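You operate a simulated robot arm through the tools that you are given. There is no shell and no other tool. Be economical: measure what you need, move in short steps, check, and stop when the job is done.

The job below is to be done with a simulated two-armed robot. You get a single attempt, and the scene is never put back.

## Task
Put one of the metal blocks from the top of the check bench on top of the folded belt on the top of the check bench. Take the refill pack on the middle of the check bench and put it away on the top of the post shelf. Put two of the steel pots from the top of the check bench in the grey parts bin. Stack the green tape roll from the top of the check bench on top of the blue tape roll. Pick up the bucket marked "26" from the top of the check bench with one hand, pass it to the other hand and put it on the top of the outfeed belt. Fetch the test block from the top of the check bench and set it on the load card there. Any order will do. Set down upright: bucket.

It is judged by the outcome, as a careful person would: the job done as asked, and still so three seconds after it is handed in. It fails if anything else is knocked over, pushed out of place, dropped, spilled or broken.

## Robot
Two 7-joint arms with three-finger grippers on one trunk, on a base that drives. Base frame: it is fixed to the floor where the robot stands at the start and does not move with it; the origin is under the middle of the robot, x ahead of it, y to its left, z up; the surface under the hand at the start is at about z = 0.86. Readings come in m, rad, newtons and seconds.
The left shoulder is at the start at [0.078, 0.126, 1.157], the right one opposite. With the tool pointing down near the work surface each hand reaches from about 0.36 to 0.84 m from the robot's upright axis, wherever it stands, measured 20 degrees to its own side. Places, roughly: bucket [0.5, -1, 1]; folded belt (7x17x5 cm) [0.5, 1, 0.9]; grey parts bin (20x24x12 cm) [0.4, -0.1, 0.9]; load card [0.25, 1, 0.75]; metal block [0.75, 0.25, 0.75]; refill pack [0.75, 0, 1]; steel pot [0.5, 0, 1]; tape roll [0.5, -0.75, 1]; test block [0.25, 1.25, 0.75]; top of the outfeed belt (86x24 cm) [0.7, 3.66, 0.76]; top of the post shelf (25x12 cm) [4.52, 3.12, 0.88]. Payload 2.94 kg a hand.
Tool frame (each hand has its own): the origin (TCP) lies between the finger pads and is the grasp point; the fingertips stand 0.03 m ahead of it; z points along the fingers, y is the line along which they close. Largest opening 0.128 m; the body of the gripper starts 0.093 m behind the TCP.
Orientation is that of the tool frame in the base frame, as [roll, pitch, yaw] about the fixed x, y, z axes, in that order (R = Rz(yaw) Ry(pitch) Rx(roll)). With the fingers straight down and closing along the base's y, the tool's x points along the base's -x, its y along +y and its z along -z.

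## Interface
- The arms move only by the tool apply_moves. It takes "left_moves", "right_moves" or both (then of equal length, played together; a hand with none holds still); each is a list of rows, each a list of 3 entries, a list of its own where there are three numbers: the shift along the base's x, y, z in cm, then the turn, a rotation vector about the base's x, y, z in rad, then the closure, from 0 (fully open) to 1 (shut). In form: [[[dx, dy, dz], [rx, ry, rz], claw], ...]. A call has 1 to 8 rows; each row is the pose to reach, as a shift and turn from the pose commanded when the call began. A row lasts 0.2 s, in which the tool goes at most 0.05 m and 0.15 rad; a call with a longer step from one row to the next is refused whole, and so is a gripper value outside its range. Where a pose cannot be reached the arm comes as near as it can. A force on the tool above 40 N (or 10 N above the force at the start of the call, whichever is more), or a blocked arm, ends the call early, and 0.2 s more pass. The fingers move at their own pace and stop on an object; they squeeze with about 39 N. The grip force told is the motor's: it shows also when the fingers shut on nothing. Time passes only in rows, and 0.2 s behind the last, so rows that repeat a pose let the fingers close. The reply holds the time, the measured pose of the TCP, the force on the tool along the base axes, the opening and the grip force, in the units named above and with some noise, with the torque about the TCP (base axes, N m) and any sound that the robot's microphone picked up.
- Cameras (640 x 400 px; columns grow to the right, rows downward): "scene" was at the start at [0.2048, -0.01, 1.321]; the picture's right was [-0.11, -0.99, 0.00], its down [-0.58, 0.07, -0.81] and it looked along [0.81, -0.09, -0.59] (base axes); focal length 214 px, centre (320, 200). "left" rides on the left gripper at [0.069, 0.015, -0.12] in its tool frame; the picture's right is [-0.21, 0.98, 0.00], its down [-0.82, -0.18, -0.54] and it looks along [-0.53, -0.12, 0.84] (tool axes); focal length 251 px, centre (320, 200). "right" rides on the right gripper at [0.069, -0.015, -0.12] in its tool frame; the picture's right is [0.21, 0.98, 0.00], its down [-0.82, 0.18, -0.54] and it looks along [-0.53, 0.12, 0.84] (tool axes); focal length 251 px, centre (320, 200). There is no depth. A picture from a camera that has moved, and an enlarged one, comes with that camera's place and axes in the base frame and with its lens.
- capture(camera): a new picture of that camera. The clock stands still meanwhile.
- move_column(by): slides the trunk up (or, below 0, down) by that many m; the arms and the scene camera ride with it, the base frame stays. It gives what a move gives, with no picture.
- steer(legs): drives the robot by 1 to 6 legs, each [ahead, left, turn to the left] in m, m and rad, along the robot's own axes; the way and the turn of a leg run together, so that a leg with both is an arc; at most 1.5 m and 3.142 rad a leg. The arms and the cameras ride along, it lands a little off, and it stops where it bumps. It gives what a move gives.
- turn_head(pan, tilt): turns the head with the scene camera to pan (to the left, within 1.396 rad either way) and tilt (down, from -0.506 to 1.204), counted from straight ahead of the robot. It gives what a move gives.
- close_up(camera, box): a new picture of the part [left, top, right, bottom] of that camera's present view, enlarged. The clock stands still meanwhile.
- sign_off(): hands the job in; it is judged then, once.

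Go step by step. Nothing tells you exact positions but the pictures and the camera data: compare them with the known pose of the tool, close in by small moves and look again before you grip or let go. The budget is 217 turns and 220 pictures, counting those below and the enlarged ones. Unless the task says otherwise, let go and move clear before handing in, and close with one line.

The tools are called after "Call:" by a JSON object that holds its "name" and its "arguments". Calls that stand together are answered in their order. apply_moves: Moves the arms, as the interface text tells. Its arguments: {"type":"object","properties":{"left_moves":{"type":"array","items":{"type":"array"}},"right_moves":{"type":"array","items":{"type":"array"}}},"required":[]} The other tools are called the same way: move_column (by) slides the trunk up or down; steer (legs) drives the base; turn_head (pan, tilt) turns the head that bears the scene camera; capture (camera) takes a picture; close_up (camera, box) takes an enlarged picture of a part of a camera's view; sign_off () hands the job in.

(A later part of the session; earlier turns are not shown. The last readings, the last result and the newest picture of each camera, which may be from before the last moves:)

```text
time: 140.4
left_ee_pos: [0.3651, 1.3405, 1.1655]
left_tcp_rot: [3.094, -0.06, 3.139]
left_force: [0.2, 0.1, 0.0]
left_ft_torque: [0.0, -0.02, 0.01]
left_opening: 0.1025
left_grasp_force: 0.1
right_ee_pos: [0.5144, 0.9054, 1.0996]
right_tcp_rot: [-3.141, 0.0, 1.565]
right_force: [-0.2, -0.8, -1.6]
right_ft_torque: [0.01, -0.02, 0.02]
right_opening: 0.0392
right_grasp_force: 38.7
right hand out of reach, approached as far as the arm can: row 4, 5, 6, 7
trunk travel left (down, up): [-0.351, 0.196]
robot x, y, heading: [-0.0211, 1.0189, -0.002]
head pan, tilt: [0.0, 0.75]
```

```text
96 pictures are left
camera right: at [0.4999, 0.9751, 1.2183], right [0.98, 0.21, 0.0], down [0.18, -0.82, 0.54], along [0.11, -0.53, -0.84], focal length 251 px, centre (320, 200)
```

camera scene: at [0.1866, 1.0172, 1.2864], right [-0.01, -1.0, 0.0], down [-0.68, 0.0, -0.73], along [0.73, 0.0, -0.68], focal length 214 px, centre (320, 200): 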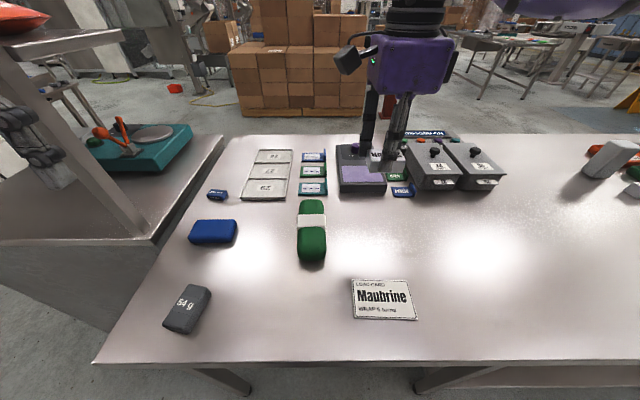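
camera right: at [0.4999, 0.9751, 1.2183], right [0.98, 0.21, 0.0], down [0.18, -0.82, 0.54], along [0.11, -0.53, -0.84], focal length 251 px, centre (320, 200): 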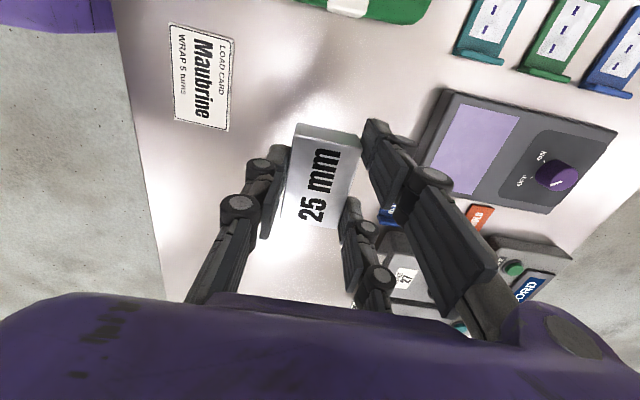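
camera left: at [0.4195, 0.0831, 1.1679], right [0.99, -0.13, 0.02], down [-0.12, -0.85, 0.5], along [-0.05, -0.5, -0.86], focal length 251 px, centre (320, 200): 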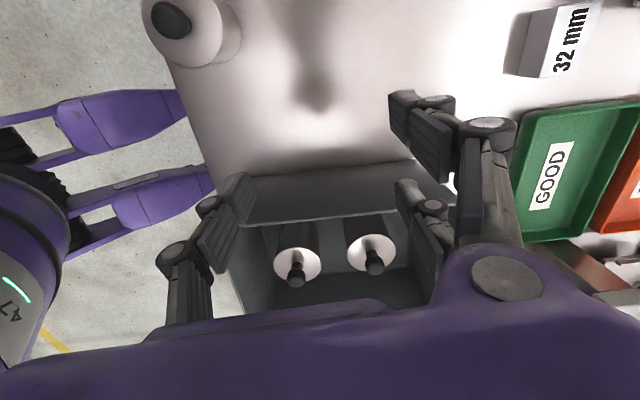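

Arm limit; I'll tuck the left arm inward and drive the remaining 13 cm.

Call:
{"name": "apply_moves", "arguments": {"left_moves": [[[0, -4, 2], [0, 0, 0], 0.2], [[0, -8, 4], [0, 0, 0], 0.2], [[0, -11, 4], [0, 0, 0], 0.2]]}}

Call:
{"name": "steer", "arguments": {"legs": [[0.005, 0.133, 0]]}}

Call:
{"name": "capture", "arguments": {"camera": "scene"}}

Call:
{"name": "capture", "arguments": {"camera": "right"}}

```text
time: 141.2
left_ee_pos: [0.3649, 1.2309, 1.2042]
left_tcp_rot: [3.092, -0.06, 3.141]
left_force: [-0.3, -0.4, 0.9]
left_ft_torque: [0.02, 0.0, -0.02]
left_opening: 0.1025
left_grasp_force: 0.0
right_ee_pos: [0.5153, 0.9054, 1.0987]
right_tcp_rot: [-3.139, -0.001, 1.566]
right_force: [-0.7, -0.5, -2.0]
right_ft_torque: [0.01, -0.01, 0.0]
right_opening: 0.0394
right_grasp_force: 38.9
trunk travel left (down, up): [-0.351, 0.196]
robot x, y, heading: [-0.0177, 1.0236, -0.007]
head pan, tilt: [0.0, 0.75]
```

```text
time: 143.0
left_ee_pos: [0.3709, 1.3626, 1.2042]
left_tcp_rot: [3.095, -0.059, -3.139]
left_force: [-1.1, -0.6, -0.6]
left_ft_torque: [0.0, 0.01, -0.02]
left_opening: 0.1026
left_grasp_force: 0.0
right_ee_pos: [0.5213, 1.037, 1.099]
right_tcp_rot: [3.141, -0.001, 1.568]
right_force: [1.5, -0.7, -1.8]
right_ft_torque: [0.01, -0.01, 0.01]
right_opening: 0.0395
right_grasp_force: 39.2
trunk travel left (down, up): [-0.351, 0.196]
robot x, y, heading: [-0.0163, 1.1492, -0.001]
head pan, tilt: [0.0, 0.75]
```

```text
95 pictures are left
camera scene: at [0.1924, 1.149, 1.2863], right [0.0, -1.0, 0.0], down [-0.68, 0.0, -0.73], along [0.73, 0.0, -0.68], focal length 214 px, centre (320, 200)
```

scene: 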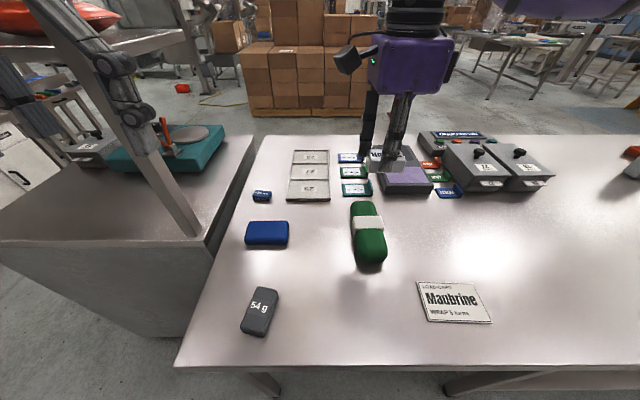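

```text
94 pictures are left
camera right: at [0.5057, 1.1076, 1.2182], right [0.98, 0.21, 0.0], down [0.18, -0.82, 0.54], along [0.11, -0.53, -0.84], focal length 251 px, centre (320, 200)
```

right: 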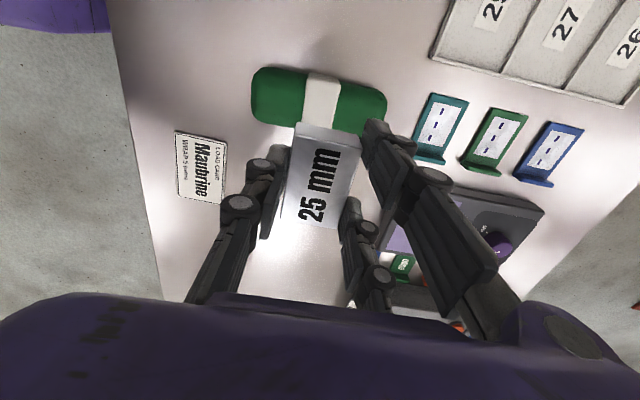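

Nearly aligned over the sleeve; adjust slightly and descend until contact.

Call:
{"name": "apply_moves", "arguments": {"right_moves": [[[-0.3, 0.3, -4], [0, 0, 0], 0.9], [[-0.3, 0.3, -8], [0, 0, 0], 0.9], [[-0.3, 0.3, -11], [0, 0, 0], 0.9], [[-0.3, 0.3, -12.5], [0, 0, 0], 0.9]]}}

Call:
{"name": "close_up", "arguments": {"camera": "scene", "box": [310, 150, 430, 280]}}

Call:
{"name": "capture", "arguments": {"camera": "right"}}

```text
time: 144.0
left_ee_pos: [0.3709, 1.3636, 1.2036]
left_tcp_rot: [3.093, -0.06, -3.14]
left_force: [-0.5, 0.3, -0.4]
left_ft_torque: [0.02, 0.0, 0.02]
left_opening: 0.1025
left_grasp_force: 0.1
right_ee_pos: [0.522, 1.0356, 0.9764]
right_tcp_rot: [-3.141, 0.0, 1.565]
right_force: [0.5, -0.7, -1.6]
right_ft_torque: [0.02, 0.01, 0.01]
right_opening: 0.0395
right_grasp_force: 38.7
right hand out of reach, approached as far as the arm can: row 4
trunk travel left (down, up): [-0.351, 0.196]
robot x, y, heading: [-0.0169, 1.1516, -0.006]
head pan, tilt: [0.0, 0.75]
```

```text
3.08 times, centred on (370, 215) of scene
camera zoom: at [0.1924, 1.1488, 1.2863], right [0.0, -1.0, 0.0], down [-0.68, 0.0, -0.73], along [0.73, 0.0, -0.68], focal length 660 px, centre (166, 154)
```

zoom: 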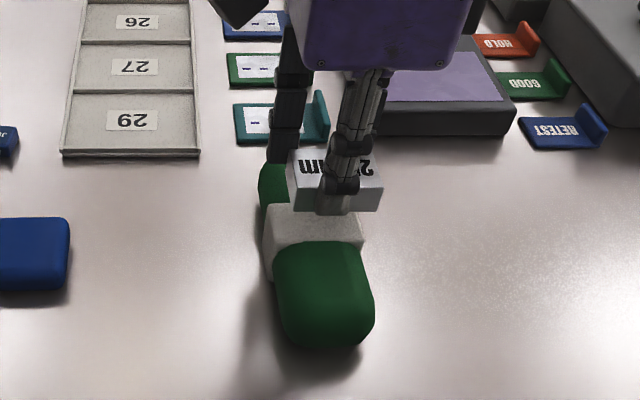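

```text
92 pictures are left
camera right: at [0.5069, 1.1052, 1.0961], right [0.98, 0.21, 0.0], down [0.18, -0.82, 0.54], along [0.11, -0.53, -0.84], focal length 251 px, centre (320, 200)
```

right: 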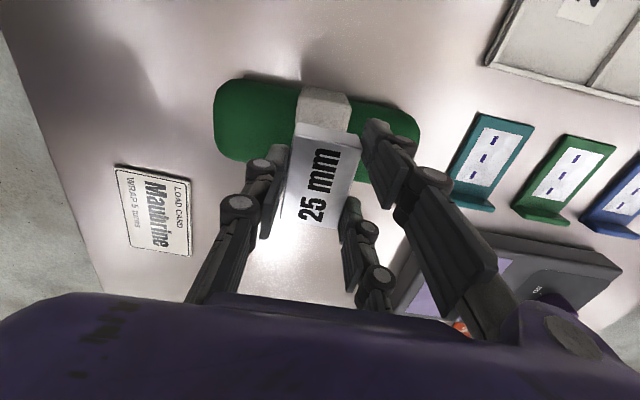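

Block is over the sleeve within a few millimetres. Lowering by the trunk since the arm is at its limit.

Call:
{"name": "move_column", "arguments": {"by": -0.016}}

Call:
{"name": "move_column", "arguments": {"by": -0.005}}

Call:
{"name": "move_column", "arguments": {"by": -0.004}}

Call:
{"name": "close_up", "arguments": {"camera": "scene", "box": [310, 150, 430, 280]}}

```text
time: 144.7
left_ee_pos: [0.3693, 1.3632, 1.1897]
left_tcp_rot: [3.094, -0.06, -3.14]
left_force: [-1.0, -0.4, 0.3]
left_ft_torque: [0.01, 0.01, 0.03]
left_opening: 0.1022
left_grasp_force: 0.0
right_ee_pos: [0.521, 1.0334, 0.9605]
right_tcp_rot: [3.141, 0.001, 1.567]
right_force: [-0.3, 0.3, -1.1]
right_ft_torque: [0.01, -0.04, 0.01]
right_opening: 0.0397
right_grasp_force: 39.1
trunk travel left (down, up): [-0.335, 0.212]
robot x, y, heading: [-0.016, 1.1534, -0.001]
head pan, tilt: [0.0, 0.75]
```

```text
time: 145.2
left_ee_pos: [0.37, 1.362, 1.1843]
left_tcp_rot: [3.093, -0.061, -3.139]
left_force: [0.0, 0.0, 0.2]
left_ft_torque: [-0.02, -0.03, -0.01]
left_opening: 0.1025
left_grasp_force: 0.0
right_ee_pos: [0.5202, 1.0332, 0.9556]
right_tcp_rot: [-3.141, -0.001, 1.566]
right_force: [0.5, -0.3, -1.6]
right_ft_torque: [0.03, -0.01, -0.02]
right_opening: 0.0395
right_grasp_force: 39.1
trunk travel left (down, up): [-0.33, 0.217]
robot x, y, heading: [-0.0181, 1.1498, -0.003]
head pan, tilt: [0.0, 0.75]
```

```text
time: 145.7
left_ee_pos: [0.3714, 1.3626, 1.1785]
left_tcp_rot: [3.093, -0.06, -3.137]
left_force: [0.2, 0.7, 0.1]
left_ft_torque: [0.03, -0.01, 0.02]
left_opening: 0.1022
left_grasp_force: 0.1
right_ee_pos: [0.5193, 1.0332, 0.9518]
right_tcp_rot: [3.141, -0.001, 1.568]
right_force: [-1.1, -0.2, -1.9]
right_ft_torque: [0.0, -0.02, 0.01]
right_opening: 0.039
right_grasp_force: 39.2
trunk travel left (down, up): [-0.326, 0.221]
robot x, y, heading: [-0.0132, 1.1552, -0.003]
head pan, tilt: [0.0, 0.75]
```

```text
3.08 times, centred on (370, 215) of scene
camera zoom: at [0.1981, 1.149, 1.2619], right [0.0, -1.0, 0.0], down [-0.68, 0.0, -0.73], along [0.73, 0.0, -0.68], focal length 660 px, centre (166, 154)
```

zoom: 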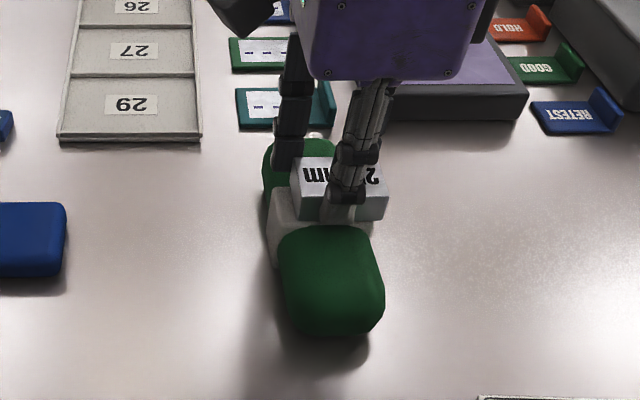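

Still hanging; nudge 7 mm left for better centring, then continue lowering.

Call:
{"name": "steer", "arguments": {"legs": [[-0.003, 0.007, 0]]}}

Call:
{"name": "move_column", "arguments": {"by": -0.004}}

Call:
{"name": "move_column", "arguments": {"by": -0.003}}

```text
time: 146.5
left_ee_pos: [0.367, 1.3693, 1.1796]
left_tcp_rot: [3.092, -0.059, -3.14]
left_force: [0.7, -0.5, 0.6]
left_ft_torque: [0.03, -0.01, -0.02]
left_opening: 0.1026
left_grasp_force: 0.0
right_ee_pos: [0.5184, 1.0393, 0.9524]
right_tcp_rot: [3.141, 0.0, 1.568]
right_force: [-0.1, -0.4, -0.9]
right_ft_torque: [0.02, -0.01, -0.02]
right_opening: 0.0395
right_grasp_force: 39.3
trunk travel left (down, up): [-0.326, 0.221]
robot x, y, heading: [-0.0186, 1.1588, -0.006]
head pan, tilt: [0.0, 0.75]
```

```text
time: 147.0
left_ee_pos: [0.3672, 1.3713, 1.1755]
left_tcp_rot: [3.094, -0.059, -3.14]
left_force: [0.4, 0.3, -0.1]
left_ft_torque: [-0.04, 0.04, 0.02]
left_opening: 0.1022
left_grasp_force: 0.0
right_ee_pos: [0.5175, 1.0409, 0.9487]
right_tcp_rot: [-3.141, -0.001, 1.568]
right_force: [-1.1, -0.3, 1.1]
right_ft_torque: [0.02, 0.05, -0.01]
right_opening: 0.0392
right_grasp_force: 39.0
trunk travel left (down, up): [-0.322, 0.225]
robot x, y, heading: [-0.0178, 1.1555, -0.006]
head pan, tilt: [0.0, 0.75]
```

```text
time: 147.5
left_ee_pos: [0.3658, 1.3696, 1.1741]
left_tcp_rot: [3.093, -0.057, -3.139]
left_force: [-0.4, 0.1, 0.5]
left_ft_torque: [-0.05, 0.0, -0.01]
left_opening: 0.1023
left_grasp_force: 0.1
right_ee_pos: [0.5169, 1.0393, 0.9481]
right_tcp_rot: [3.137, -0.002, 1.569]
right_force: [-1.0, -4.6, 24.1]
right_ft_torque: [-0.19, 0.06, -0.01]
right_opening: 0.0393
right_grasp_force: 39.4
trunk travel left (down, up): [-0.319, 0.228]
robot x, y, heading: [-0.0182, 1.1581, -0.004]
head pan, tilt: [0.0, 0.75]
```

Seated on the belt. Release gently and rise.

Call:
{"name": "move_column", "arguments": {"by": 0.002}}

Call:
{"name": "apply_moves", "arguments": {"right_moves": [[[0, 0, 0], [0, 0, 0], 0.62], [[0, 0, 0], [0, 0, 0], 0.5], [[0, 0, 0.5], [0, 0, 0], 0.45], [[0, 0, 4], [0, 0, 0], 0.45], [[0, 0, 8.5], [0, 0, 0], 0.45], [[0, -3, 12], [0, 0, 0], 0.3], [[-2, -6, 15], [0, 0, 0], 0.3], [[-4, -9, 16], [0, 0, 0], 0.3]]}}

Call:
{"name": "capture", "arguments": {"camera": "scene"}}

Call:
{"name": "close_up", "arguments": {"camera": "scene", "box": [310, 150, 430, 280]}}

```text
time: 148.1
left_ee_pos: [0.367, 1.3701, 1.175]
left_tcp_rot: [3.095, -0.058, -3.141]
left_force: [-0.3, 0.2, 0.4]
left_ft_torque: [-0.02, 0.03, 0.0]
left_opening: 0.1025
left_grasp_force: 0.0
right_ee_pos: [0.5181, 1.0395, 0.9473]
right_tcp_rot: [3.14, 0.001, 1.568]
right_force: [2.9, -2.4, 17.8]
right_ft_torque: [0.06, -0.22, -0.01]
right_opening: 0.0395
right_grasp_force: 38.7
trunk travel left (down, up): [-0.321, 0.226]
robot x, y, heading: [-0.0159, 1.1578, -0.006]
head pan, tilt: [0.0, 0.75]
```

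```text
time: 149.8
left_ee_pos: [0.3664, 1.3678, 1.1743]
left_tcp_rot: [3.091, -0.059, -3.14]
left_force: [-0.3, -0.2, -0.2]
left_ft_torque: [0.04, 0.0, 0.02]
left_opening: 0.1022
left_grasp_force: 0.1
right_ee_pos: [0.4796, 0.948, 1.1056]
right_tcp_rot: [-3.141, 0.0, 1.567]
right_force: [-0.6, -0.1, -0.4]
right_ft_torque: [0.03, -0.02, 0.0]
right_opening: 0.0898
right_grasp_force: 0.0
trunk travel left (down, up): [-0.321, 0.226]
robot x, y, heading: [-0.0188, 1.1534, -0.006]
head pan, tilt: [0.0, 0.75]
```

```text
90 pictures are left
camera scene: at [0.1958, 1.1546, 1.2571], right [0.0, -1.0, 0.0], down [-0.68, 0.0, -0.73], along [0.73, 0.0, -0.68], focal length 214 px, centre (320, 200)
```

scene: 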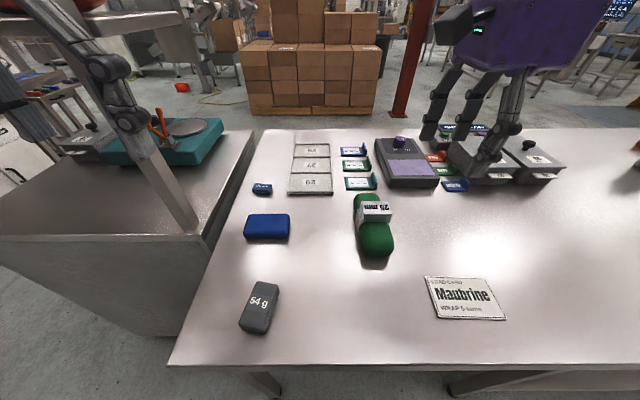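

```text
3.08 times, centred on (370, 215) of scene
camera zoom: at [0.1958, 1.1546, 1.2571], right [0.0, -1.0, 0.0], down [-0.68, 0.0, -0.73], along [0.73, 0.0, -0.68], focal length 660 px, centre (166, 154)
```

zoom: 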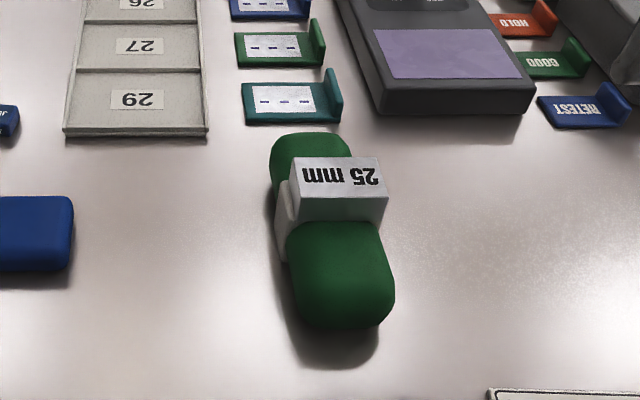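

The 25 mm block rests on the belt. Next the 54 g test block at about [0.333, 1.253] with the left hand; back the robot up a bit first.

Call:
{"name": "steer", "arguments": {"legs": [[-0.12, -0.1, 0]]}}

Call:
{"name": "apply_moves", "arguments": {"left_moves": [[[4, 0, 0], [-0.0486, -0.06, 0], 0.2], [[8, -0.5, 0], [-0.0486, -0.06, 0], 0.2], [[8.7, -1.5, -4], [-0.0486, -0.06, 0], 0.2], [[8.7, -1.5, -8], [-0.0486, -0.06, 0], 0.2]]}}

Call:
{"name": "turn_head", "arguments": {"pan": 0.25, "tilt": 0.75}}

Call:
{"name": "capture", "arguments": {"camera": "scene"}}

Call:
{"name": "capture", "arguments": {"camera": "left"}}

```text
time: 151.4
left_ee_pos: [0.2486, 1.2713, 1.1746]
left_tcp_rot: [3.093, -0.06, -3.139]
left_force: [0.3, 0.3, 0.0]
left_ft_torque: [0.02, -0.03, 0.03]
left_opening: 0.1024
left_grasp_force: 0.0
right_ee_pos: [0.3605, 0.852, 1.1051]
right_tcp_rot: [3.141, 0.0, 1.567]
right_force: [0.2, 0.0, -0.2]
right_ft_torque: [-0.01, -0.01, 0.03]
right_opening: 0.0897
right_grasp_force: 0.1
trunk travel left (down, up): [-0.321, 0.226]
robot x, y, heading: [-0.1368, 1.0627, -0.004]
head pan, tilt: [0.0, 0.75]
```

```text
time: 152.4
left_ee_pos: [0.3353, 1.256, 1.0941]
left_tcp_rot: [-3.139, 0.0, -3.139]
left_force: [-0.3, 0.7, -0.1]
left_ft_torque: [0.01, 0.01, 0.01]
left_opening: 0.1022
left_grasp_force: 0.0
right_ee_pos: [0.3607, 0.8514, 1.1051]
right_tcp_rot: [-3.139, 0.0, 1.569]
right_force: [0.1, -0.3, -0.1]
right_ft_torque: [0.0, 0.02, -0.03]
right_opening: 0.0897
right_grasp_force: 0.1
trunk travel left (down, up): [-0.321, 0.226]
robot x, y, heading: [-0.1366, 1.0555, -0.003]
head pan, tilt: [0.0, 0.75]
```

```text
time: 153.2
left_ee_pos: [0.3347, 1.256, 1.095]
left_tcp_rot: [-3.14, 0.0, 3.141]
left_force: [-0.3, -0.5, -0.5]
left_ft_torque: [0.01, -0.01, 0.01]
left_opening: 0.1022
left_grasp_force: 0.0
right_ee_pos: [0.3612, 0.8515, 1.1054]
right_tcp_rot: [3.141, 0.001, 1.565]
right_force: [0.2, 0.2, 0.0]
right_ft_torque: [-0.06, -0.01, -0.02]
right_opening: 0.0897
right_grasp_force: 0.1
trunk travel left (down, up): [-0.321, 0.226]
robot x, y, heading: [-0.1378, 1.0552, -0.007]
head pan, tilt: [0.25, 0.75]
```

```text
88 pictures are left
camera scene: at [0.0744, 1.0774, 1.2571], right [0.24, -0.97, 0.0], down [-0.66, -0.17, -0.73], along [0.71, 0.18, -0.68], focal length 214 px, centre (320, 200)
```

scene: 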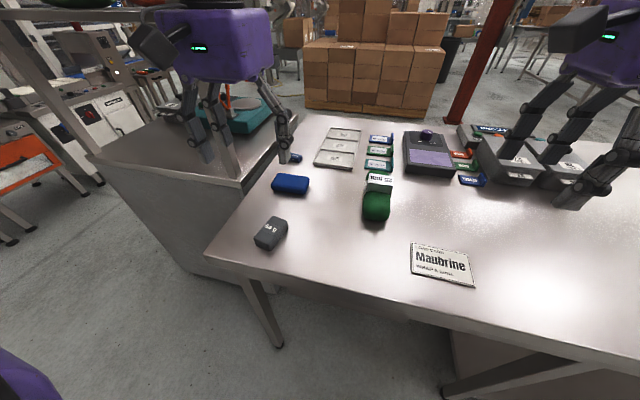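

```text
87 pictures are left
camera left: at [0.2669, 1.2712, 1.2142], right [0.21, 0.98, 0.0], down [0.82, -0.18, 0.54], along [0.53, -0.12, -0.84], focal length 251 px, centre (320, 200)
```

left: 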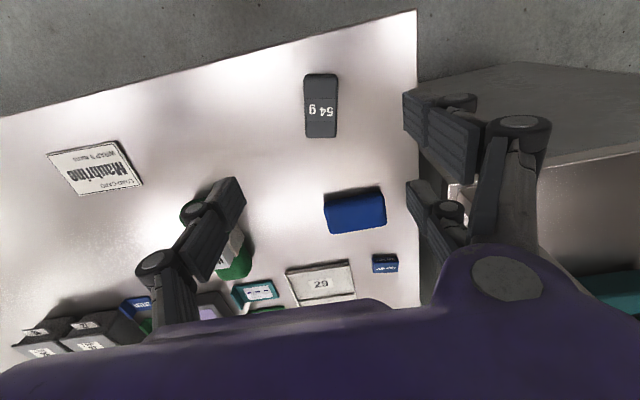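

Test block at [0.339, 1.256], its long axis about 14° off x. Rotate the hand to match, descend and grip.

Call:
{"name": "apply_moves", "arguments": {"left_moves": [[[0.4, 0, -4], [0, 0, -0.13], 0.35], [[0.4, 0, -8], [0, 0, -0.245], 0.4], [[0.4, 0, -12], [0, 0, -0.245], 0.4], [[0.4, 0, -14], [0, 0, -0.245], 0.4]]}}

Call:
{"name": "capture", "arguments": {"camera": "left"}}

Call:
{"name": "close_up", "arguments": {"camera": "scene", "box": [200, 140, 340, 270]}}

```text
time: 154.2
left_ee_pos: [0.3388, 1.2586, 0.9549]
left_tcp_rot: [-3.14, -0.001, 2.897]
left_force: [-0.8, 0.2, -0.7]
left_ft_torque: [0.03, 0.05, -0.02]
left_opening: 0.0767
left_grasp_force: 0.1
right_ee_pos: [0.3605, 0.8515, 1.1059]
right_tcp_rot: [3.141, 0.001, 1.567]
right_force: [-0.1, 0.0, 0.5]
right_ft_torque: [0.0, 0.0, 0.0]
right_opening: 0.0896
right_grasp_force: 0.0
trunk travel left (down, up): [-0.321, 0.226]
robot x, y, heading: [-0.1387, 1.0596, 0.001]
head pan, tilt: [0.25, 0.75]
```

```text
86 pictures are left
camera left: at [0.2765, 1.2895, 1.074], right [0.44, 0.9, 0.0], down [0.75, -0.37, 0.54], along [0.48, -0.24, -0.84], focal length 251 px, centre (320, 200)
```

left: 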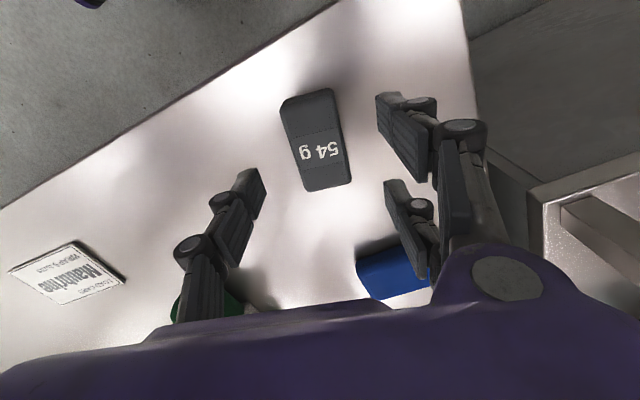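

```text
3.08 times, centred on (270, 205) of scene
camera zoom: at [0.0745, 1.0775, 1.2571], right [0.24, -0.97, 0.0], down [-0.66, -0.17, -0.73], along [0.71, 0.18, -0.68], focal length 660 px, centre (474, 185)
```

zoom: 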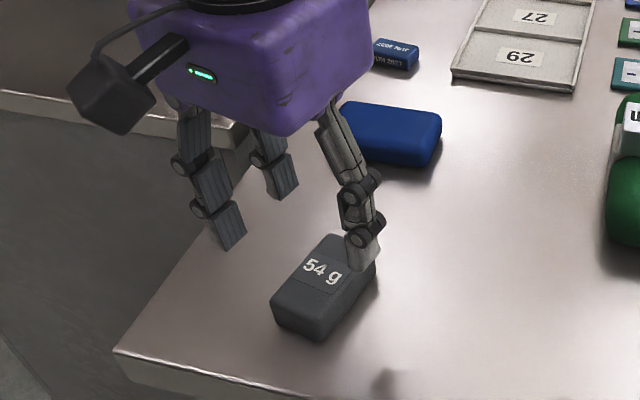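

Centred. Final descent and grip.

Call:
{"name": "apply_moves", "arguments": {"left_moves": [[[0, 0, -3], [0, 0, 0.03], 0.4], [[0, 0, -6], [0, 0, 0.03], 0.4], [[0, 0, -6], [0, 0, 0.03], 0.6], [[0, 0, -6], [0, 0, 0.03], 0.9], [[0, 0, -6], [0, 0, 0.03], 0.9]]}}

Call:
{"name": "apply_moves", "arguments": {"left_moves": [[[0, 0, 3], [0, 0, 0], 0.9], [[0, 0, 7.5], [0, 0, 0], 0.9], [[0, 0, 11], [0, 0, 0], 0.9]]}}

Call:
{"name": "close_up", "arguments": {"camera": "scene", "box": [160, 40, 340, 270]}}

Call:
{"name": "capture", "arguments": {"camera": "left"}}

```text
time: 155.4
left_ee_pos: [0.34, 1.258, 0.8946]
left_tcp_rot: [3.141, 0.0, 2.927]
left_force: [-0.5, -1.1, -0.4]
left_ft_torque: [-0.06, 0.01, -0.03]
left_opening: 0.0408
left_grasp_force: 38.5
right_ee_pos: [0.3619, 0.8509, 1.1067]
right_tcp_rot: [-3.14, -0.002, 1.568]
right_force: [0.4, 0.2, 0.2]
right_ft_torque: [0.01, 0.02, 0.0]
right_opening: 0.0897
right_grasp_force: 0.0
trunk travel left (down, up): [-0.321, 0.226]
robot x, y, heading: [-0.1345, 1.0512, -0.003]
head pan, tilt: [0.25, 0.75]
```

```text
time: 156.2
left_ee_pos: [0.3374, 1.2556, 1.0066]
left_tcp_rot: [-3.139, -0.001, 2.927]
left_force: [-0.5, -0.6, -0.5]
left_ft_torque: [0.0, -0.01, -0.02]
left_opening: 0.0407
left_grasp_force: 39.0
right_ee_pos: [0.3603, 0.8513, 1.1061]
right_tcp_rot: [-3.142, -0.001, 1.568]
right_force: [-0.4, -1.1, 0.5]
right_ft_torque: [0.01, 0.0, -0.02]
right_opening: 0.0897
right_grasp_force: 0.0
trunk travel left (down, up): [-0.321, 0.226]
robot x, y, heading: [-0.1356, 1.0529, -0.006]
head pan, tilt: [0.25, 0.75]
```

```text
1.74 times, centred on (250, 155) of scene
camera zoom: at [0.0741, 1.0775, 1.2571], right [0.24, -0.97, 0.0], down [-0.66, -0.17, -0.73], along [0.71, 0.18, -0.68], focal length 373 px, centre (442, 278)
```

zoom: 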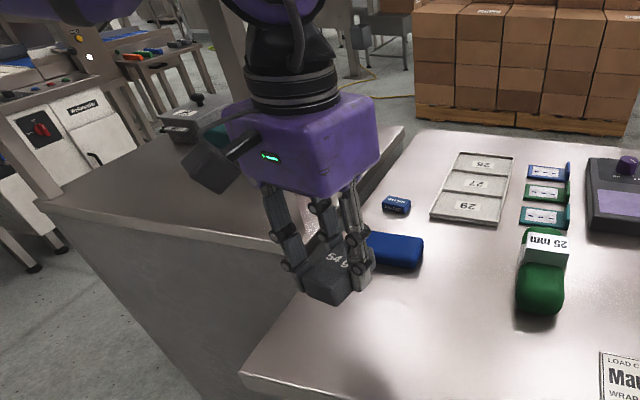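

```text
83 pictures are left
camera left: at [0.2746, 1.2862, 1.126], right [0.42, 0.91, 0.0], down [0.76, -0.35, 0.54], along [0.49, -0.23, -0.84], focal length 251 px, centre (320, 200)
```

left: 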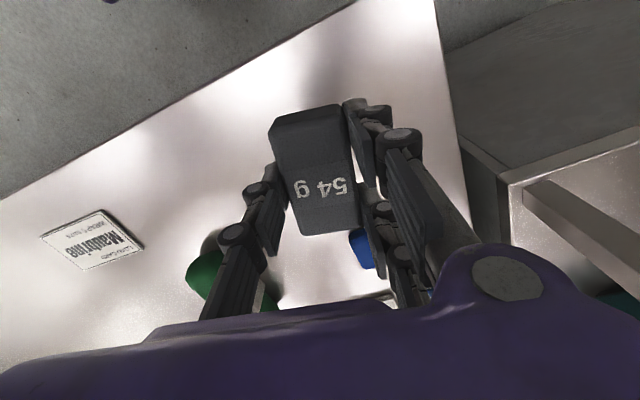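

Held. Drive right to bring it over the load card and square it up.

Call:
{"name": "steer", "arguments": {"legs": [[0.024, -0.362, 0]]}}

Call:
{"name": "apply_moves", "arguments": {"left_moves": [[[0, 0, 0], [0, 0, 0.12], 0.9], [[0, 0, 0], [0, 0, 0.22], 0.9]]}}

Call:
{"name": "capture", "arguments": {"camera": "scene"}}

Call:
{"name": "capture", "arguments": {"camera": "left"}}

```text
time: 159.9
left_ee_pos: [0.3619, 0.8994, 1.0062]
left_tcp_rot: [-3.141, 0.001, 2.93]
left_force: [0.2, 0.4, -0.4]
left_ft_torque: [0.0, 0.0, -0.02]
left_opening: 0.0408
left_grasp_force: 38.3
right_ee_pos: [0.3848, 0.4932, 1.1065]
right_tcp_rot: [-3.141, 0.0, 1.569]
right_force: [-1.1, 0.2, 0.2]
right_ft_torque: [-0.03, 0.0, 0.01]
right_opening: 0.0896
right_grasp_force: 0.1
trunk travel left (down, up): [-0.321, 0.226]
robot x, y, heading: [-0.1123, 0.7004, 0.0]
head pan, tilt: [0.25, 0.75]
```

```text
time: 160.5
left_ee_pos: [0.362, 0.8993, 1.0058]
left_tcp_rot: [-3.14, -0.001, -3.132]
left_force: [0.9, 0.1, -1.2]
left_ft_torque: [-0.01, -0.01, 0.0]
left_opening: 0.0406
left_grasp_force: 39.4
right_ee_pos: [0.3847, 0.4945, 1.1049]
right_tcp_rot: [3.141, 0.002, 1.567]
right_force: [0.1, -0.2, 0.0]
right_ft_torque: [-0.03, 0.0, -0.02]
right_opening: 0.0894
right_grasp_force: 0.1
trunk travel left (down, up): [-0.321, 0.226]
robot x, y, heading: [-0.1154, 0.7004, -0.005]
head pan, tilt: [0.25, 0.75]
```

```text
82 pictures are left
camera scene: at [0.0976, 0.7198, 1.2571], right [0.25, -0.97, 0.0], down [-0.66, -0.17, -0.73], along [0.71, 0.18, -0.68], focal length 214 px, centre (320, 200)
```

scene: 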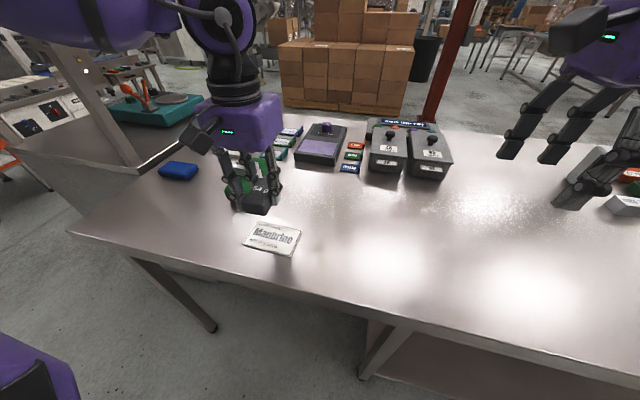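

```text
81 pictures are left
camera left: at [0.2933, 0.9137, 1.1253], right [0.21, 0.98, 0.0], down [0.82, -0.17, 0.54], along [0.53, -0.11, -0.84], focal length 251 px, centre (320, 200)
```

left: 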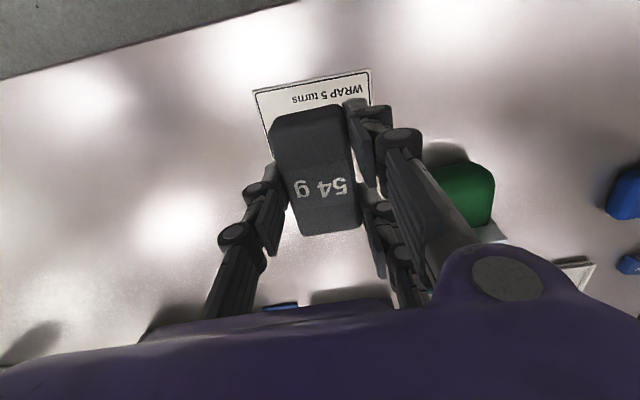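

The block is centred over the card. Lower, release, rise.

Call:
{"name": "apply_moves", "arguments": {"left_moves": [[[0, -0.2, -4], [0, 0, 0], 0.9], [[0, -0.2, -8], [0, 0, 0], 0.9], [[0, -0.2, -10], [0, 0, 0], 0.9], [[0, -0.2, -10.6], [0, 0, 0], 0.9], [[0, -0.2, -10.9], [0, 0, 0], 0.9]]}}

Call:
{"name": "close_up", "arguments": {"camera": "scene", "box": [190, 140, 330, 270]}}

```text
time: 161.7
left_ee_pos: [0.3612, 0.896, 0.8995]
left_tcp_rot: [-3.14, 0.005, -3.133]
left_force: [-1.6, 2.6, 26.1]
left_ft_torque: [0.06, 0.51, -0.03]
left_opening: 0.0405
left_grasp_force: 38.9
right_ee_pos: [0.3833, 0.4935, 1.1065]
right_tcp_rot: [-3.142, -0.002, 1.571]
right_force: [-0.8, 0.0, 0.0]
right_ft_torque: [0.0, 0.02, 0.01]
right_opening: 0.0893
right_grasp_force: 0.2
trunk travel left (down, up): [-0.321, 0.226]
robot x, y, heading: [-0.1091, 0.6992, -0.004]
head pan, tilt: [0.25, 0.75]
```

```text
3.08 times, centred on (260, 205) of scene
camera zoom: at [0.0958, 0.7194, 1.2576], right [0.25, -0.97, 0.0], down [-0.66, -0.17, -0.73], along [0.71, 0.18, -0.68], focal length 660 px, centre (505, 185)
```

zoom: 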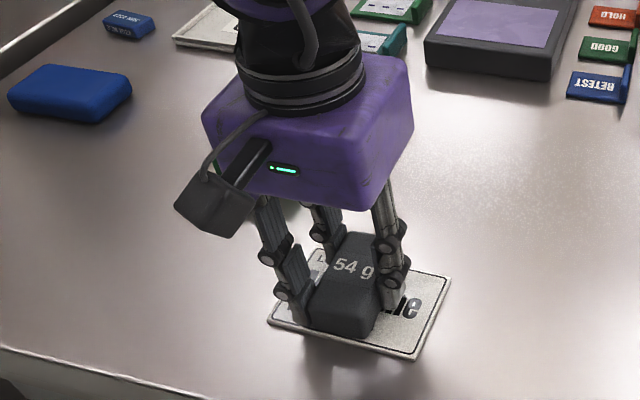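

On the card. Release and rise, then drive to the right end for the tape rolls, turning the right hand back.

Call:
{"name": "apply_moves", "arguments": {"left_moves": [[[0, 0, 0.2], [0, 0, 0], 0.65], [[0, 0, 0.2], [0, 0, 0], 0.5], [[0, 0, 0.2], [0, 0, 0], 0.45], [[0, 0, 4.5], [0, 0, 0], 0.45], [[0, 0, 9], [0, 0, 0], 0.3], [[-2, 0, 13], [0, 0, 0], 0.3], [[-4, 0, 17], [0, 0, 0], 0.3], [[-4, 0, 21], [0, 0, 0], 0.3]], "right_moves": [[[0, 0, 0], [0, 0, 0.14], 0.2], [[0, 0, 0], [0, 0, 0.28], 0.2], [[0, 0, 0], [0, 0, 0.42], 0.2], [[0, 0, 0], [0, 0, 0.56], 0.2], [[0, 0, 0], [0, 0, 0.7], 0.2], [[0, 0, 1], [0, 0, 0.84], 0.2], [[0, 0, 3], [0, 0, 0.98], 0.2], [[0, 0, 5], [0, 0, 1.12], 0.2]]}}

Call:
{"name": "apply_moves", "arguments": {"right_moves": [[[0, 0, 3], [0, 0, 0.14], 0], [[0, 0, 6], [0, 0, 0.28], 0], [[0, 0, 8], [0, 0, 0.42], 0], [[0, 0, 8], [0, 0, 0.45], 0]]}}

Call:
{"name": "close_up", "arguments": {"camera": "scene", "box": [150, 130, 370, 270]}}

Call:
{"name": "steer", "arguments": {"legs": [[-0.05, -0.8, 0], [0, -0.6, 0]]}}

Call:
{"name": "turn_head", "arguments": {"pan": -0.1, "tilt": 0.7}}

Call:
{"name": "capture", "arguments": {"camera": "scene"}}

```text
time: 163.5
left_ee_pos: [0.3227, 0.895, 1.1061]
left_tcp_rot: [-3.141, 0.001, -3.136]
left_force: [0.9, -0.4, 0.0]
left_ft_torque: [0.01, -0.02, 0.03]
left_opening: 0.0896
left_grasp_force: 0.1
right_ee_pos: [0.3838, 0.4941, 1.1552]
right_tcp_rot: [3.14, 0.0, 2.693]
right_force: [-0.1, 0.1, 0.9]
right_ft_torque: [0.0, 0.01, 0.01]
right_opening: 0.1027
right_grasp_force: 0.0
trunk travel left (down, up): [-0.321, 0.226]
robot x, y, heading: [-0.1113, 0.6989, -0.003]
head pan, tilt: [0.25, 0.75]
```

```text
time: 164.5
left_ee_pos: [0.3216, 0.895, 1.1055]
left_tcp_rot: [3.142, 0.001, -3.134]
left_force: [0.8, -0.3, -0.5]
left_ft_torque: [-0.04, 0.02, 0.0]
left_opening: 0.0899
left_grasp_force: 0.1
right_ee_pos: [0.3842, 0.4944, 1.2351]
right_tcp_rot: [-3.141, 0.0, 3.141]
right_force: [0.4, 0.5, 0.4]
right_ft_torque: [-0.01, 0.0, 0.0]
right_opening: 0.1279
right_grasp_force: 0.0
trunk travel left (down, up): [-0.321, 0.226]
robot x, y, heading: [-0.1155, 0.7023, -0.005]
head pan, tilt: [0.25, 0.75]
```

```text
2.86 times, centred on (260, 200) of scene
camera zoom: at [0.0976, 0.7197, 1.257], right [0.25, -0.97, 0.0], down [-0.66, -0.17, -0.73], along [0.71, 0.18, -0.68], focal length 613 px, centre (491, 200)
```

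zoom: 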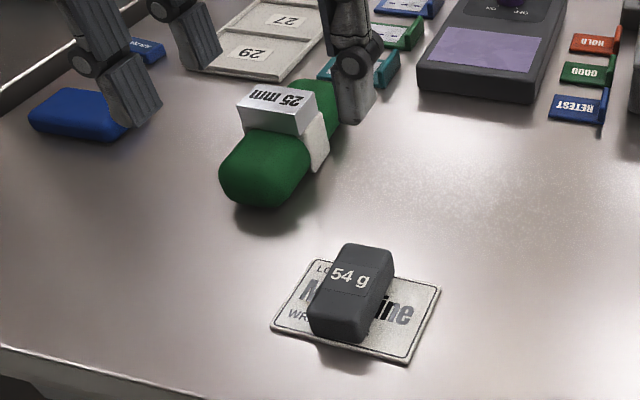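

```text
time: 177.3
left_ee_pos: [0.2649, -0.5177, 1.1055]
left_tcp_rot: [-3.138, -0.001, 3.133]
left_force: [-0.1, -0.6, 0.0]
left_ft_torque: [0.0, 0.02, 0.02]
left_opening: 0.0896
left_grasp_force: 0.0
right_ee_pos: [0.3208, -0.9209, 1.2348]
right_tcp_rot: [3.141, 0.001, 3.124]
right_force: [-0.5, 0.3, -0.6]
right_ft_torque: [0.0, 0.01, 0.03]
right_opening: 0.1278
right_grasp_force: 0.1
trunk travel left (down, up): [-0.321, 0.226]
robot x, y, heading: [-0.1694, -0.71, -0.017]
head pan, tilt: [0.25, 0.75]
```

```text
time: 178.1
left_ee_pos: [0.2648, -0.5173, 1.1058]
left_tcp_rot: [-3.14, 0.001, 3.132]
left_force: [0.1, -0.1, 0.2]
left_ft_torque: [-0.01, -0.02, -0.01]
left_opening: 0.0895
left_grasp_force: 0.1
right_ee_pos: [0.3218, -0.9209, 1.236]
right_tcp_rot: [3.141, 0.001, 3.124]
right_force: [-0.7, 0.4, 0.0]
right_ft_torque: [0.0, 0.0, 0.03]
right_opening: 0.1278
right_grasp_force: 0.1
trunk travel left (down, up): [-0.321, 0.226]
robot x, y, heading: [-0.1733, -0.7071, -0.018]
head pan, tilt: [-0.099, 0.7]
```

```text
78 pictures are left
camera scene: at [0.0414, -0.7183, 1.2613], right [-0.12, -0.99, 0.0], down [-0.64, 0.07, -0.76], along [0.76, -0.09, -0.64], focal length 214 px, centre (320, 200)
```

scene: 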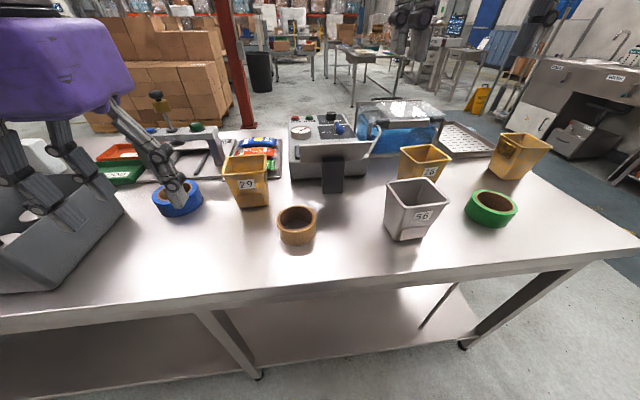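

Test block is on the card and the belt block is fine. Zooming on the buckets' labels and rolls.

Call:
{"name": "close_up", "arguments": {"camera": "scene", "box": [370, 120, 560, 250]}}

Call:
{"name": "close_up", "arguments": {"camera": "scene", "box": [130, 140, 330, 260]}}

```text
3.08 times, centred on (465, 185) of scene
camera zoom: at [0.0414, -0.7183, 1.2613], right [-0.12, -0.99, 0.0], down [-0.64, 0.07, -0.76], along [0.76, -0.09, -0.64], focal length 660 px, centre (-126, 246)
```

zoom: 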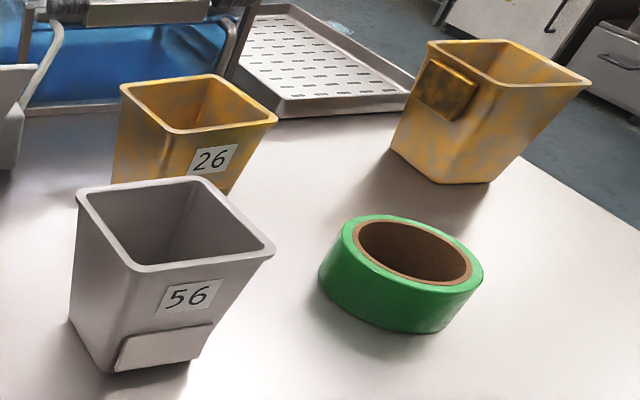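

```text
3.20 times, centred on (230, 200) of scene
camera zoom: at [0.0414, -0.7183, 1.2613], right [-0.12, -0.99, 0.0], down [-0.64, 0.07, -0.76], along [0.76, -0.09, -0.64], focal length 686 px, centre (608, 200)
```

zoom: 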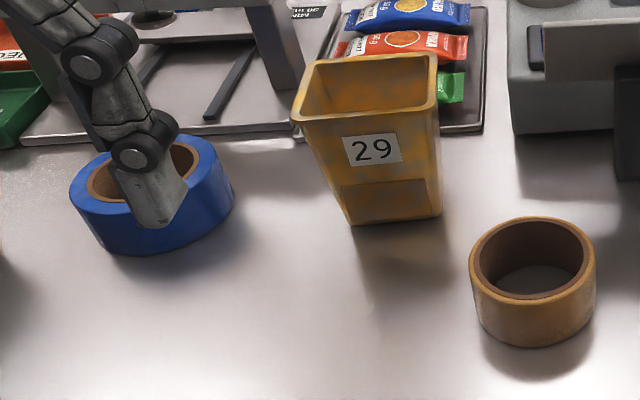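

Bucket 26 is the yellow one behind grey 56. First the green roll (≈[0.40, -1.2]): move the right hand above it to measure.

Call:
{"name": "apply_moves", "arguments": {"right_moves": [[[2, -4.4, -1], [0, 0, 0], 0], [[3.5, -8.8, -2], [0, 0, 0], 0], [[5, -13.2, -3], [0, 0, 0], 0], [[6, -17.6, -4], [0, 0, 0], 0], [[7, -21, -7], [0, 0, 0], 0], [[7.5, -23, -10], [0, 0, 0], 0]]}}

Call:
{"name": "capture", "arguments": {"camera": "right"}}

```text
time: 179.5
left_ee_pos: [0.2642, -0.5177, 1.1064]
left_tcp_rot: [3.141, 0.0, 3.133]
left_force: [-0.6, 0.0, -0.2]
left_ft_torque: [0.03, 0.04, 0.04]
left_opening: 0.0898
left_grasp_force: 0.1
right_ee_pos: [0.3946, -1.1497, 1.1357]
right_tcp_rot: [3.141, 0.0, 3.123]
right_force: [0.2, -0.2, 0.8]
right_ft_torque: [0.0, 0.02, 0.0]
right_opening: 0.1278
right_grasp_force: 0.2
trunk travel left (down, up): [-0.321, 0.226]
robot x, y, heading: [-0.176, -0.7058, -0.021]
head pan, tilt: [-0.099, 0.7]
```

```text
75 pictures are left
camera right: at [0.3257, -1.1638, 1.2543], right [-0.2, 0.98, 0.0], down [0.82, 0.17, 0.54], along [0.53, 0.11, -0.84], focal length 251 px, centre (320, 200)
```

right: 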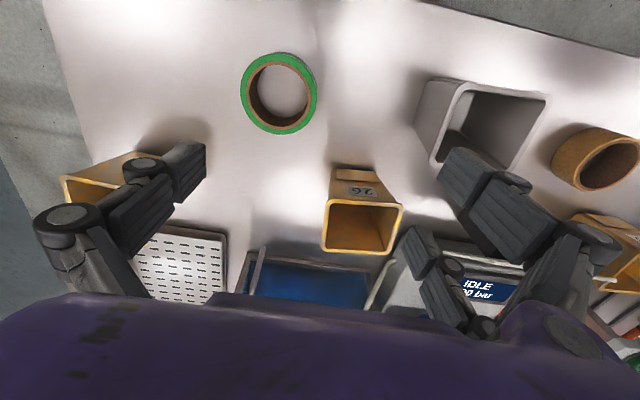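

The green roll's outer diameter is only ~10 cm, so I can grasp it across from above, centre [0.398, -1.204]. Moving over and partly down.

Call:
{"name": "apply_moves", "arguments": {"right_moves": [[[0.3, -3.5, -3], [0, 0, 0], 0], [[0.3, -5.4, -7], [0, 0, 0], 0], [[0.3, -5.4, -11.5], [0, 0, 0], 0], [[0.3, -5.4, -15], [0, 0, 0], 0]]}}

Call:
{"name": "capture", "arguments": {"camera": "right"}}

```text
time: 180.5
left_ee_pos: [0.2644, -0.5181, 1.1067]
left_tcp_rot: [-3.14, 0.001, 3.133]
left_force: [-0.5, -0.4, 0.9]
left_ft_torque: [0.0, 0.0, 0.03]
left_opening: 0.0898
left_grasp_force: 0.1
right_ee_pos: [0.3968, -1.2069, 0.9836]
right_tcp_rot: [-3.141, 0.002, 3.124]
right_force: [0.3, -0.5, 1.1]
right_ft_torque: [-0.02, 0.02, 0.0]
right_opening: 0.1276
right_grasp_force: 0.0
trunk travel left (down, up): [-0.321, 0.226]
robot x, y, heading: [-0.1737, -0.7055, -0.018]
head pan, tilt: [-0.099, 0.7]
```

```text
74 pictures are left
camera right: at [0.3274, -1.2198, 1.1028], right [-0.2, 0.98, 0.0], down [0.82, 0.17, 0.54], along [0.53, 0.11, -0.84], focal length 251 px, centre (320, 200)
```

right: 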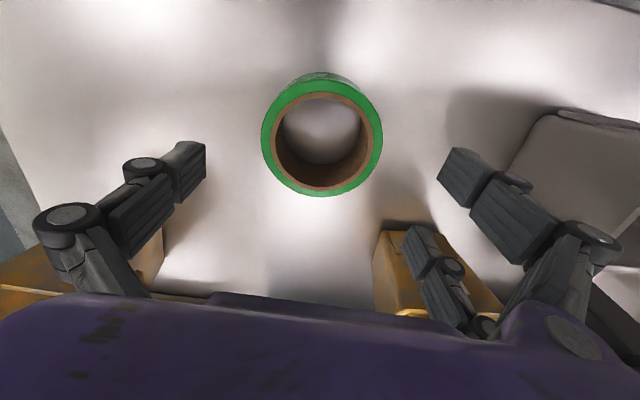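

Centred; descend and grip.

Call:
{"name": "apply_moves", "arguments": {"right_moves": [[[-0.2, 0.25, -4], [0, 0, 0], 0], [[-0.2, 0.25, -8], [0, 0, 0], 0], [[-0.2, 0.25, -8.7], [0, 0, 0], 0.1], [[-0.2, 0.25, -8.7], [0, 0, 0], 0.3], [[-0.2, 0.25, -8.7], [0, 0, 0], 0.45], [[-0.2, 0.25, -8.7], [0, 0, 0], 0.45]]}}

Call:
{"name": "apply_moves", "arguments": {"right_moves": [[[0, 0, 3], [0, 0, 0], 0.45], [[0, 0, 7.5], [0, 0, 0], 0.45], [[0, 0, 12], [0, 0, 0], 0.45], [[0, 0, 16.5], [0, 0, 0], 0.45], [[0, 0, 20], [0, 0, 0], 0.45]]}}

Call:
{"name": "capture", "arguments": {"camera": "right"}}

```text
time: 181.9
left_ee_pos: [0.2649, -0.5184, 1.106]
left_tcp_rot: [-3.141, 0.001, 3.132]
left_force: [0.3, -0.1, -0.2]
left_ft_torque: [0.02, 0.01, 0.01]
left_opening: 0.0895
left_grasp_force: 0.1
right_ee_pos: [0.3959, -1.2016, 0.8991]
right_tcp_rot: [-3.142, 0.001, 3.125]
right_force: [-0.6, -0.7, 2.5]
right_ft_torque: [-0.04, -0.02, 0.0]
right_opening: 0.0962
right_grasp_force: 39.0
trunk travel left (down, up): [-0.321, 0.226]
robot x, y, heading: [-0.1732, -0.7081, -0.021]
head pan, tilt: [-0.099, 0.7]
```

```text
time: 183.1
left_ee_pos: [0.2659, -0.5187, 1.1059]
left_tcp_rot: [-3.142, 0.0, 3.133]
left_force: [0.2, -0.3, 0.5]
left_ft_torque: [0.02, 0.03, 0.02]
left_opening: 0.0901
left_grasp_force: 0.1
right_ee_pos: [0.3974, -1.2029, 1.0969]
right_tcp_rot: [-3.139, -0.006, 3.12]
right_force: [0.0, -0.4, -1.5]
right_ft_torque: [0.04, 0.0, 0.02]
right_opening: 0.0962
right_grasp_force: 38.8
trunk travel left (down, up): [-0.321, 0.226]
robot x, y, heading: [-0.1738, -0.7109, -0.018]
head pan, tilt: [-0.099, 0.7]
```

```text
73 pictures are left
camera right: at [0.3291, -1.2151, 1.2158], right [-0.19, 0.98, 0.0], down [0.83, 0.16, 0.54], along [0.53, 0.1, -0.84], focal length 251 px, centre (320, 200)
```

right: 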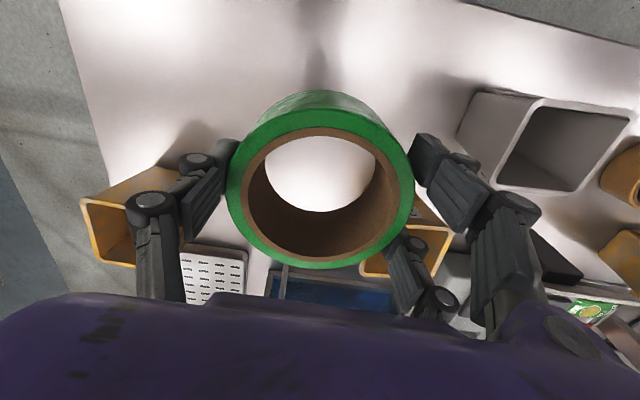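

Green roll held. Drive left to bring it over the blue roll at about [0.536, -0.389].

Call:
{"name": "steer", "arguments": {"legs": [[0.13, 0.81, 0.018]]}}

Call:
{"name": "capture", "arguments": {"camera": "right"}}

Call:
{"name": "turn_head", "arguments": {"pan": -0.5, "tilt": 0.75}}

Call:
{"name": "capture", "arguments": {"camera": "scene"}}

```text
time: 190.5
left_ee_pos: [0.3969, 0.2884, 1.1062]
left_tcp_rot: [-3.139, 0.0, -3.135]
left_force: [-0.6, 0.7, 0.6]
left_ft_torque: [0.03, 0.01, 0.01]
left_opening: 0.0896
left_grasp_force: 0.0
right_ee_pos: [0.5412, -0.3929, 1.098]
right_tcp_rot: [-3.141, 0.002, 3.136]
right_force: [1.0, 0.1, -0.4]
right_ft_torque: [-0.02, 0.0, -0.01]
right_opening: 0.096
right_grasp_force: 39.0
trunk travel left (down, up): [-0.321, 0.226]
robot x, y, heading: [-0.0387, 0.0907, -0.003]
head pan, tilt: [-0.099, 0.7]
```

```text
72 pictures are left
camera right: at [0.4715, -0.4069, 1.217], right [-0.21, 0.98, 0.0], down [0.82, 0.18, 0.54], along [0.53, 0.11, -0.84], focal length 251 px, centre (320, 200)
```

right: 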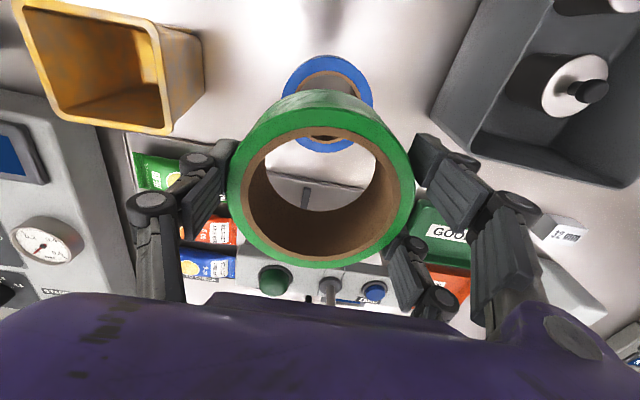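

```text
time: 191.4
left_ee_pos: [0.3977, 0.2881, 1.1053]
left_tcp_rot: [-3.14, -0.002, -3.134]
left_force: [0.3, -0.5, 0.2]
left_ft_torque: [0.0, 0.03, -0.01]
left_opening: 0.0895
left_grasp_force: 0.0
right_ee_pos: [0.5413, -0.3917, 1.0991]
right_tcp_rot: [-3.141, 0.0, 3.138]
right_force: [-0.1, 0.0, -1.4]
right_ft_torque: [0.02, -0.01, 0.02]
right_opening: 0.0959
right_grasp_force: 38.8
trunk travel left (down, up): [-0.321, 0.226]
robot x, y, heading: [-0.0389, 0.0944, -0.002]
head pan, tilt: [-0.499, 0.75]
```

```text
71 pictures are left
camera scene: at [0.1653, 0.0534, 1.257], right [-0.48, -0.88, 0.0], down [-0.6, 0.33, -0.73], along [0.64, -0.35, -0.68], focal length 214 px, centre (320, 200)
```

scene: 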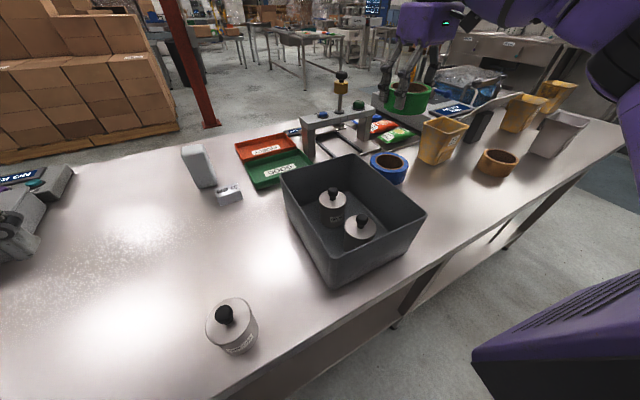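

Blue roll centre ≈[0.534, -0.387]. Adjust and lower.

Call:
{"name": "apply_moves", "arguments": {"right_moves": [[[-0.7, 0.5, -4], [0, 0, 0], 0.45], [[-0.7, 0.5, -8], [0, 0, 0], 0.45], [[-0.7, 0.5, -11.5], [0, 0, 0], 0.45]]}}

Call:
{"name": "capture", "arguments": {"camera": "right"}}

Call:
{"name": "close_up", "arguments": {"camera": "scene", "box": [340, 70, 460, 200]}}

```text
time: 192.2
left_ee_pos: [0.3975, 0.288, 1.1057]
left_tcp_rot: [-3.141, -0.001, -3.133]
left_force: [-0.9, -0.4, -0.2]
left_ft_torque: [0.0, 0.0, -0.03]
left_opening: 0.0897
left_grasp_force: 0.0
right_ee_pos: [0.5338, -0.3866, 0.9832]
right_tcp_rot: [3.141, 0.005, 3.136]
right_force: [-0.7, 0.6, -2.9]
right_ft_torque: [0.01, 0.03, 0.0]
right_opening: 0.0961
right_grasp_force: 39.0
trunk travel left (down, up): [-0.321, 0.226]
robot x, y, heading: [-0.0361, 0.0945, -0.005]
head pan, tilt: [-0.499, 0.75]
```

```text
70 pictures are left
camera right: at [0.4647, -0.4013, 1.1019], right [-0.21, 0.98, 0.0], down [0.82, 0.18, 0.54], along [0.53, 0.11, -0.84], focal length 251 px, centre (320, 200)
```

right: 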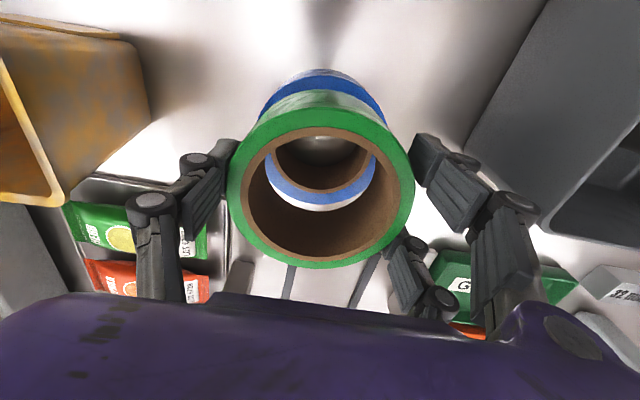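

```text
3.08 times, centred on (400, 135) of scene
camera zoom: at [0.1654, 0.053, 1.257], right [-0.48, -0.88, 0.0], down [-0.6, 0.33, -0.73], along [0.64, -0.35, -0.68], focal length 660 px, centre (74, 400)
```

zoom: 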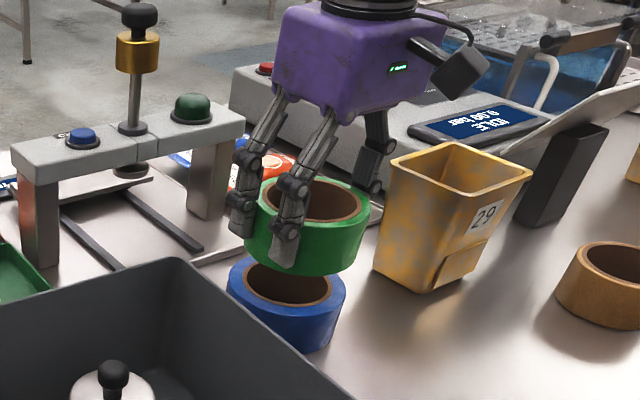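

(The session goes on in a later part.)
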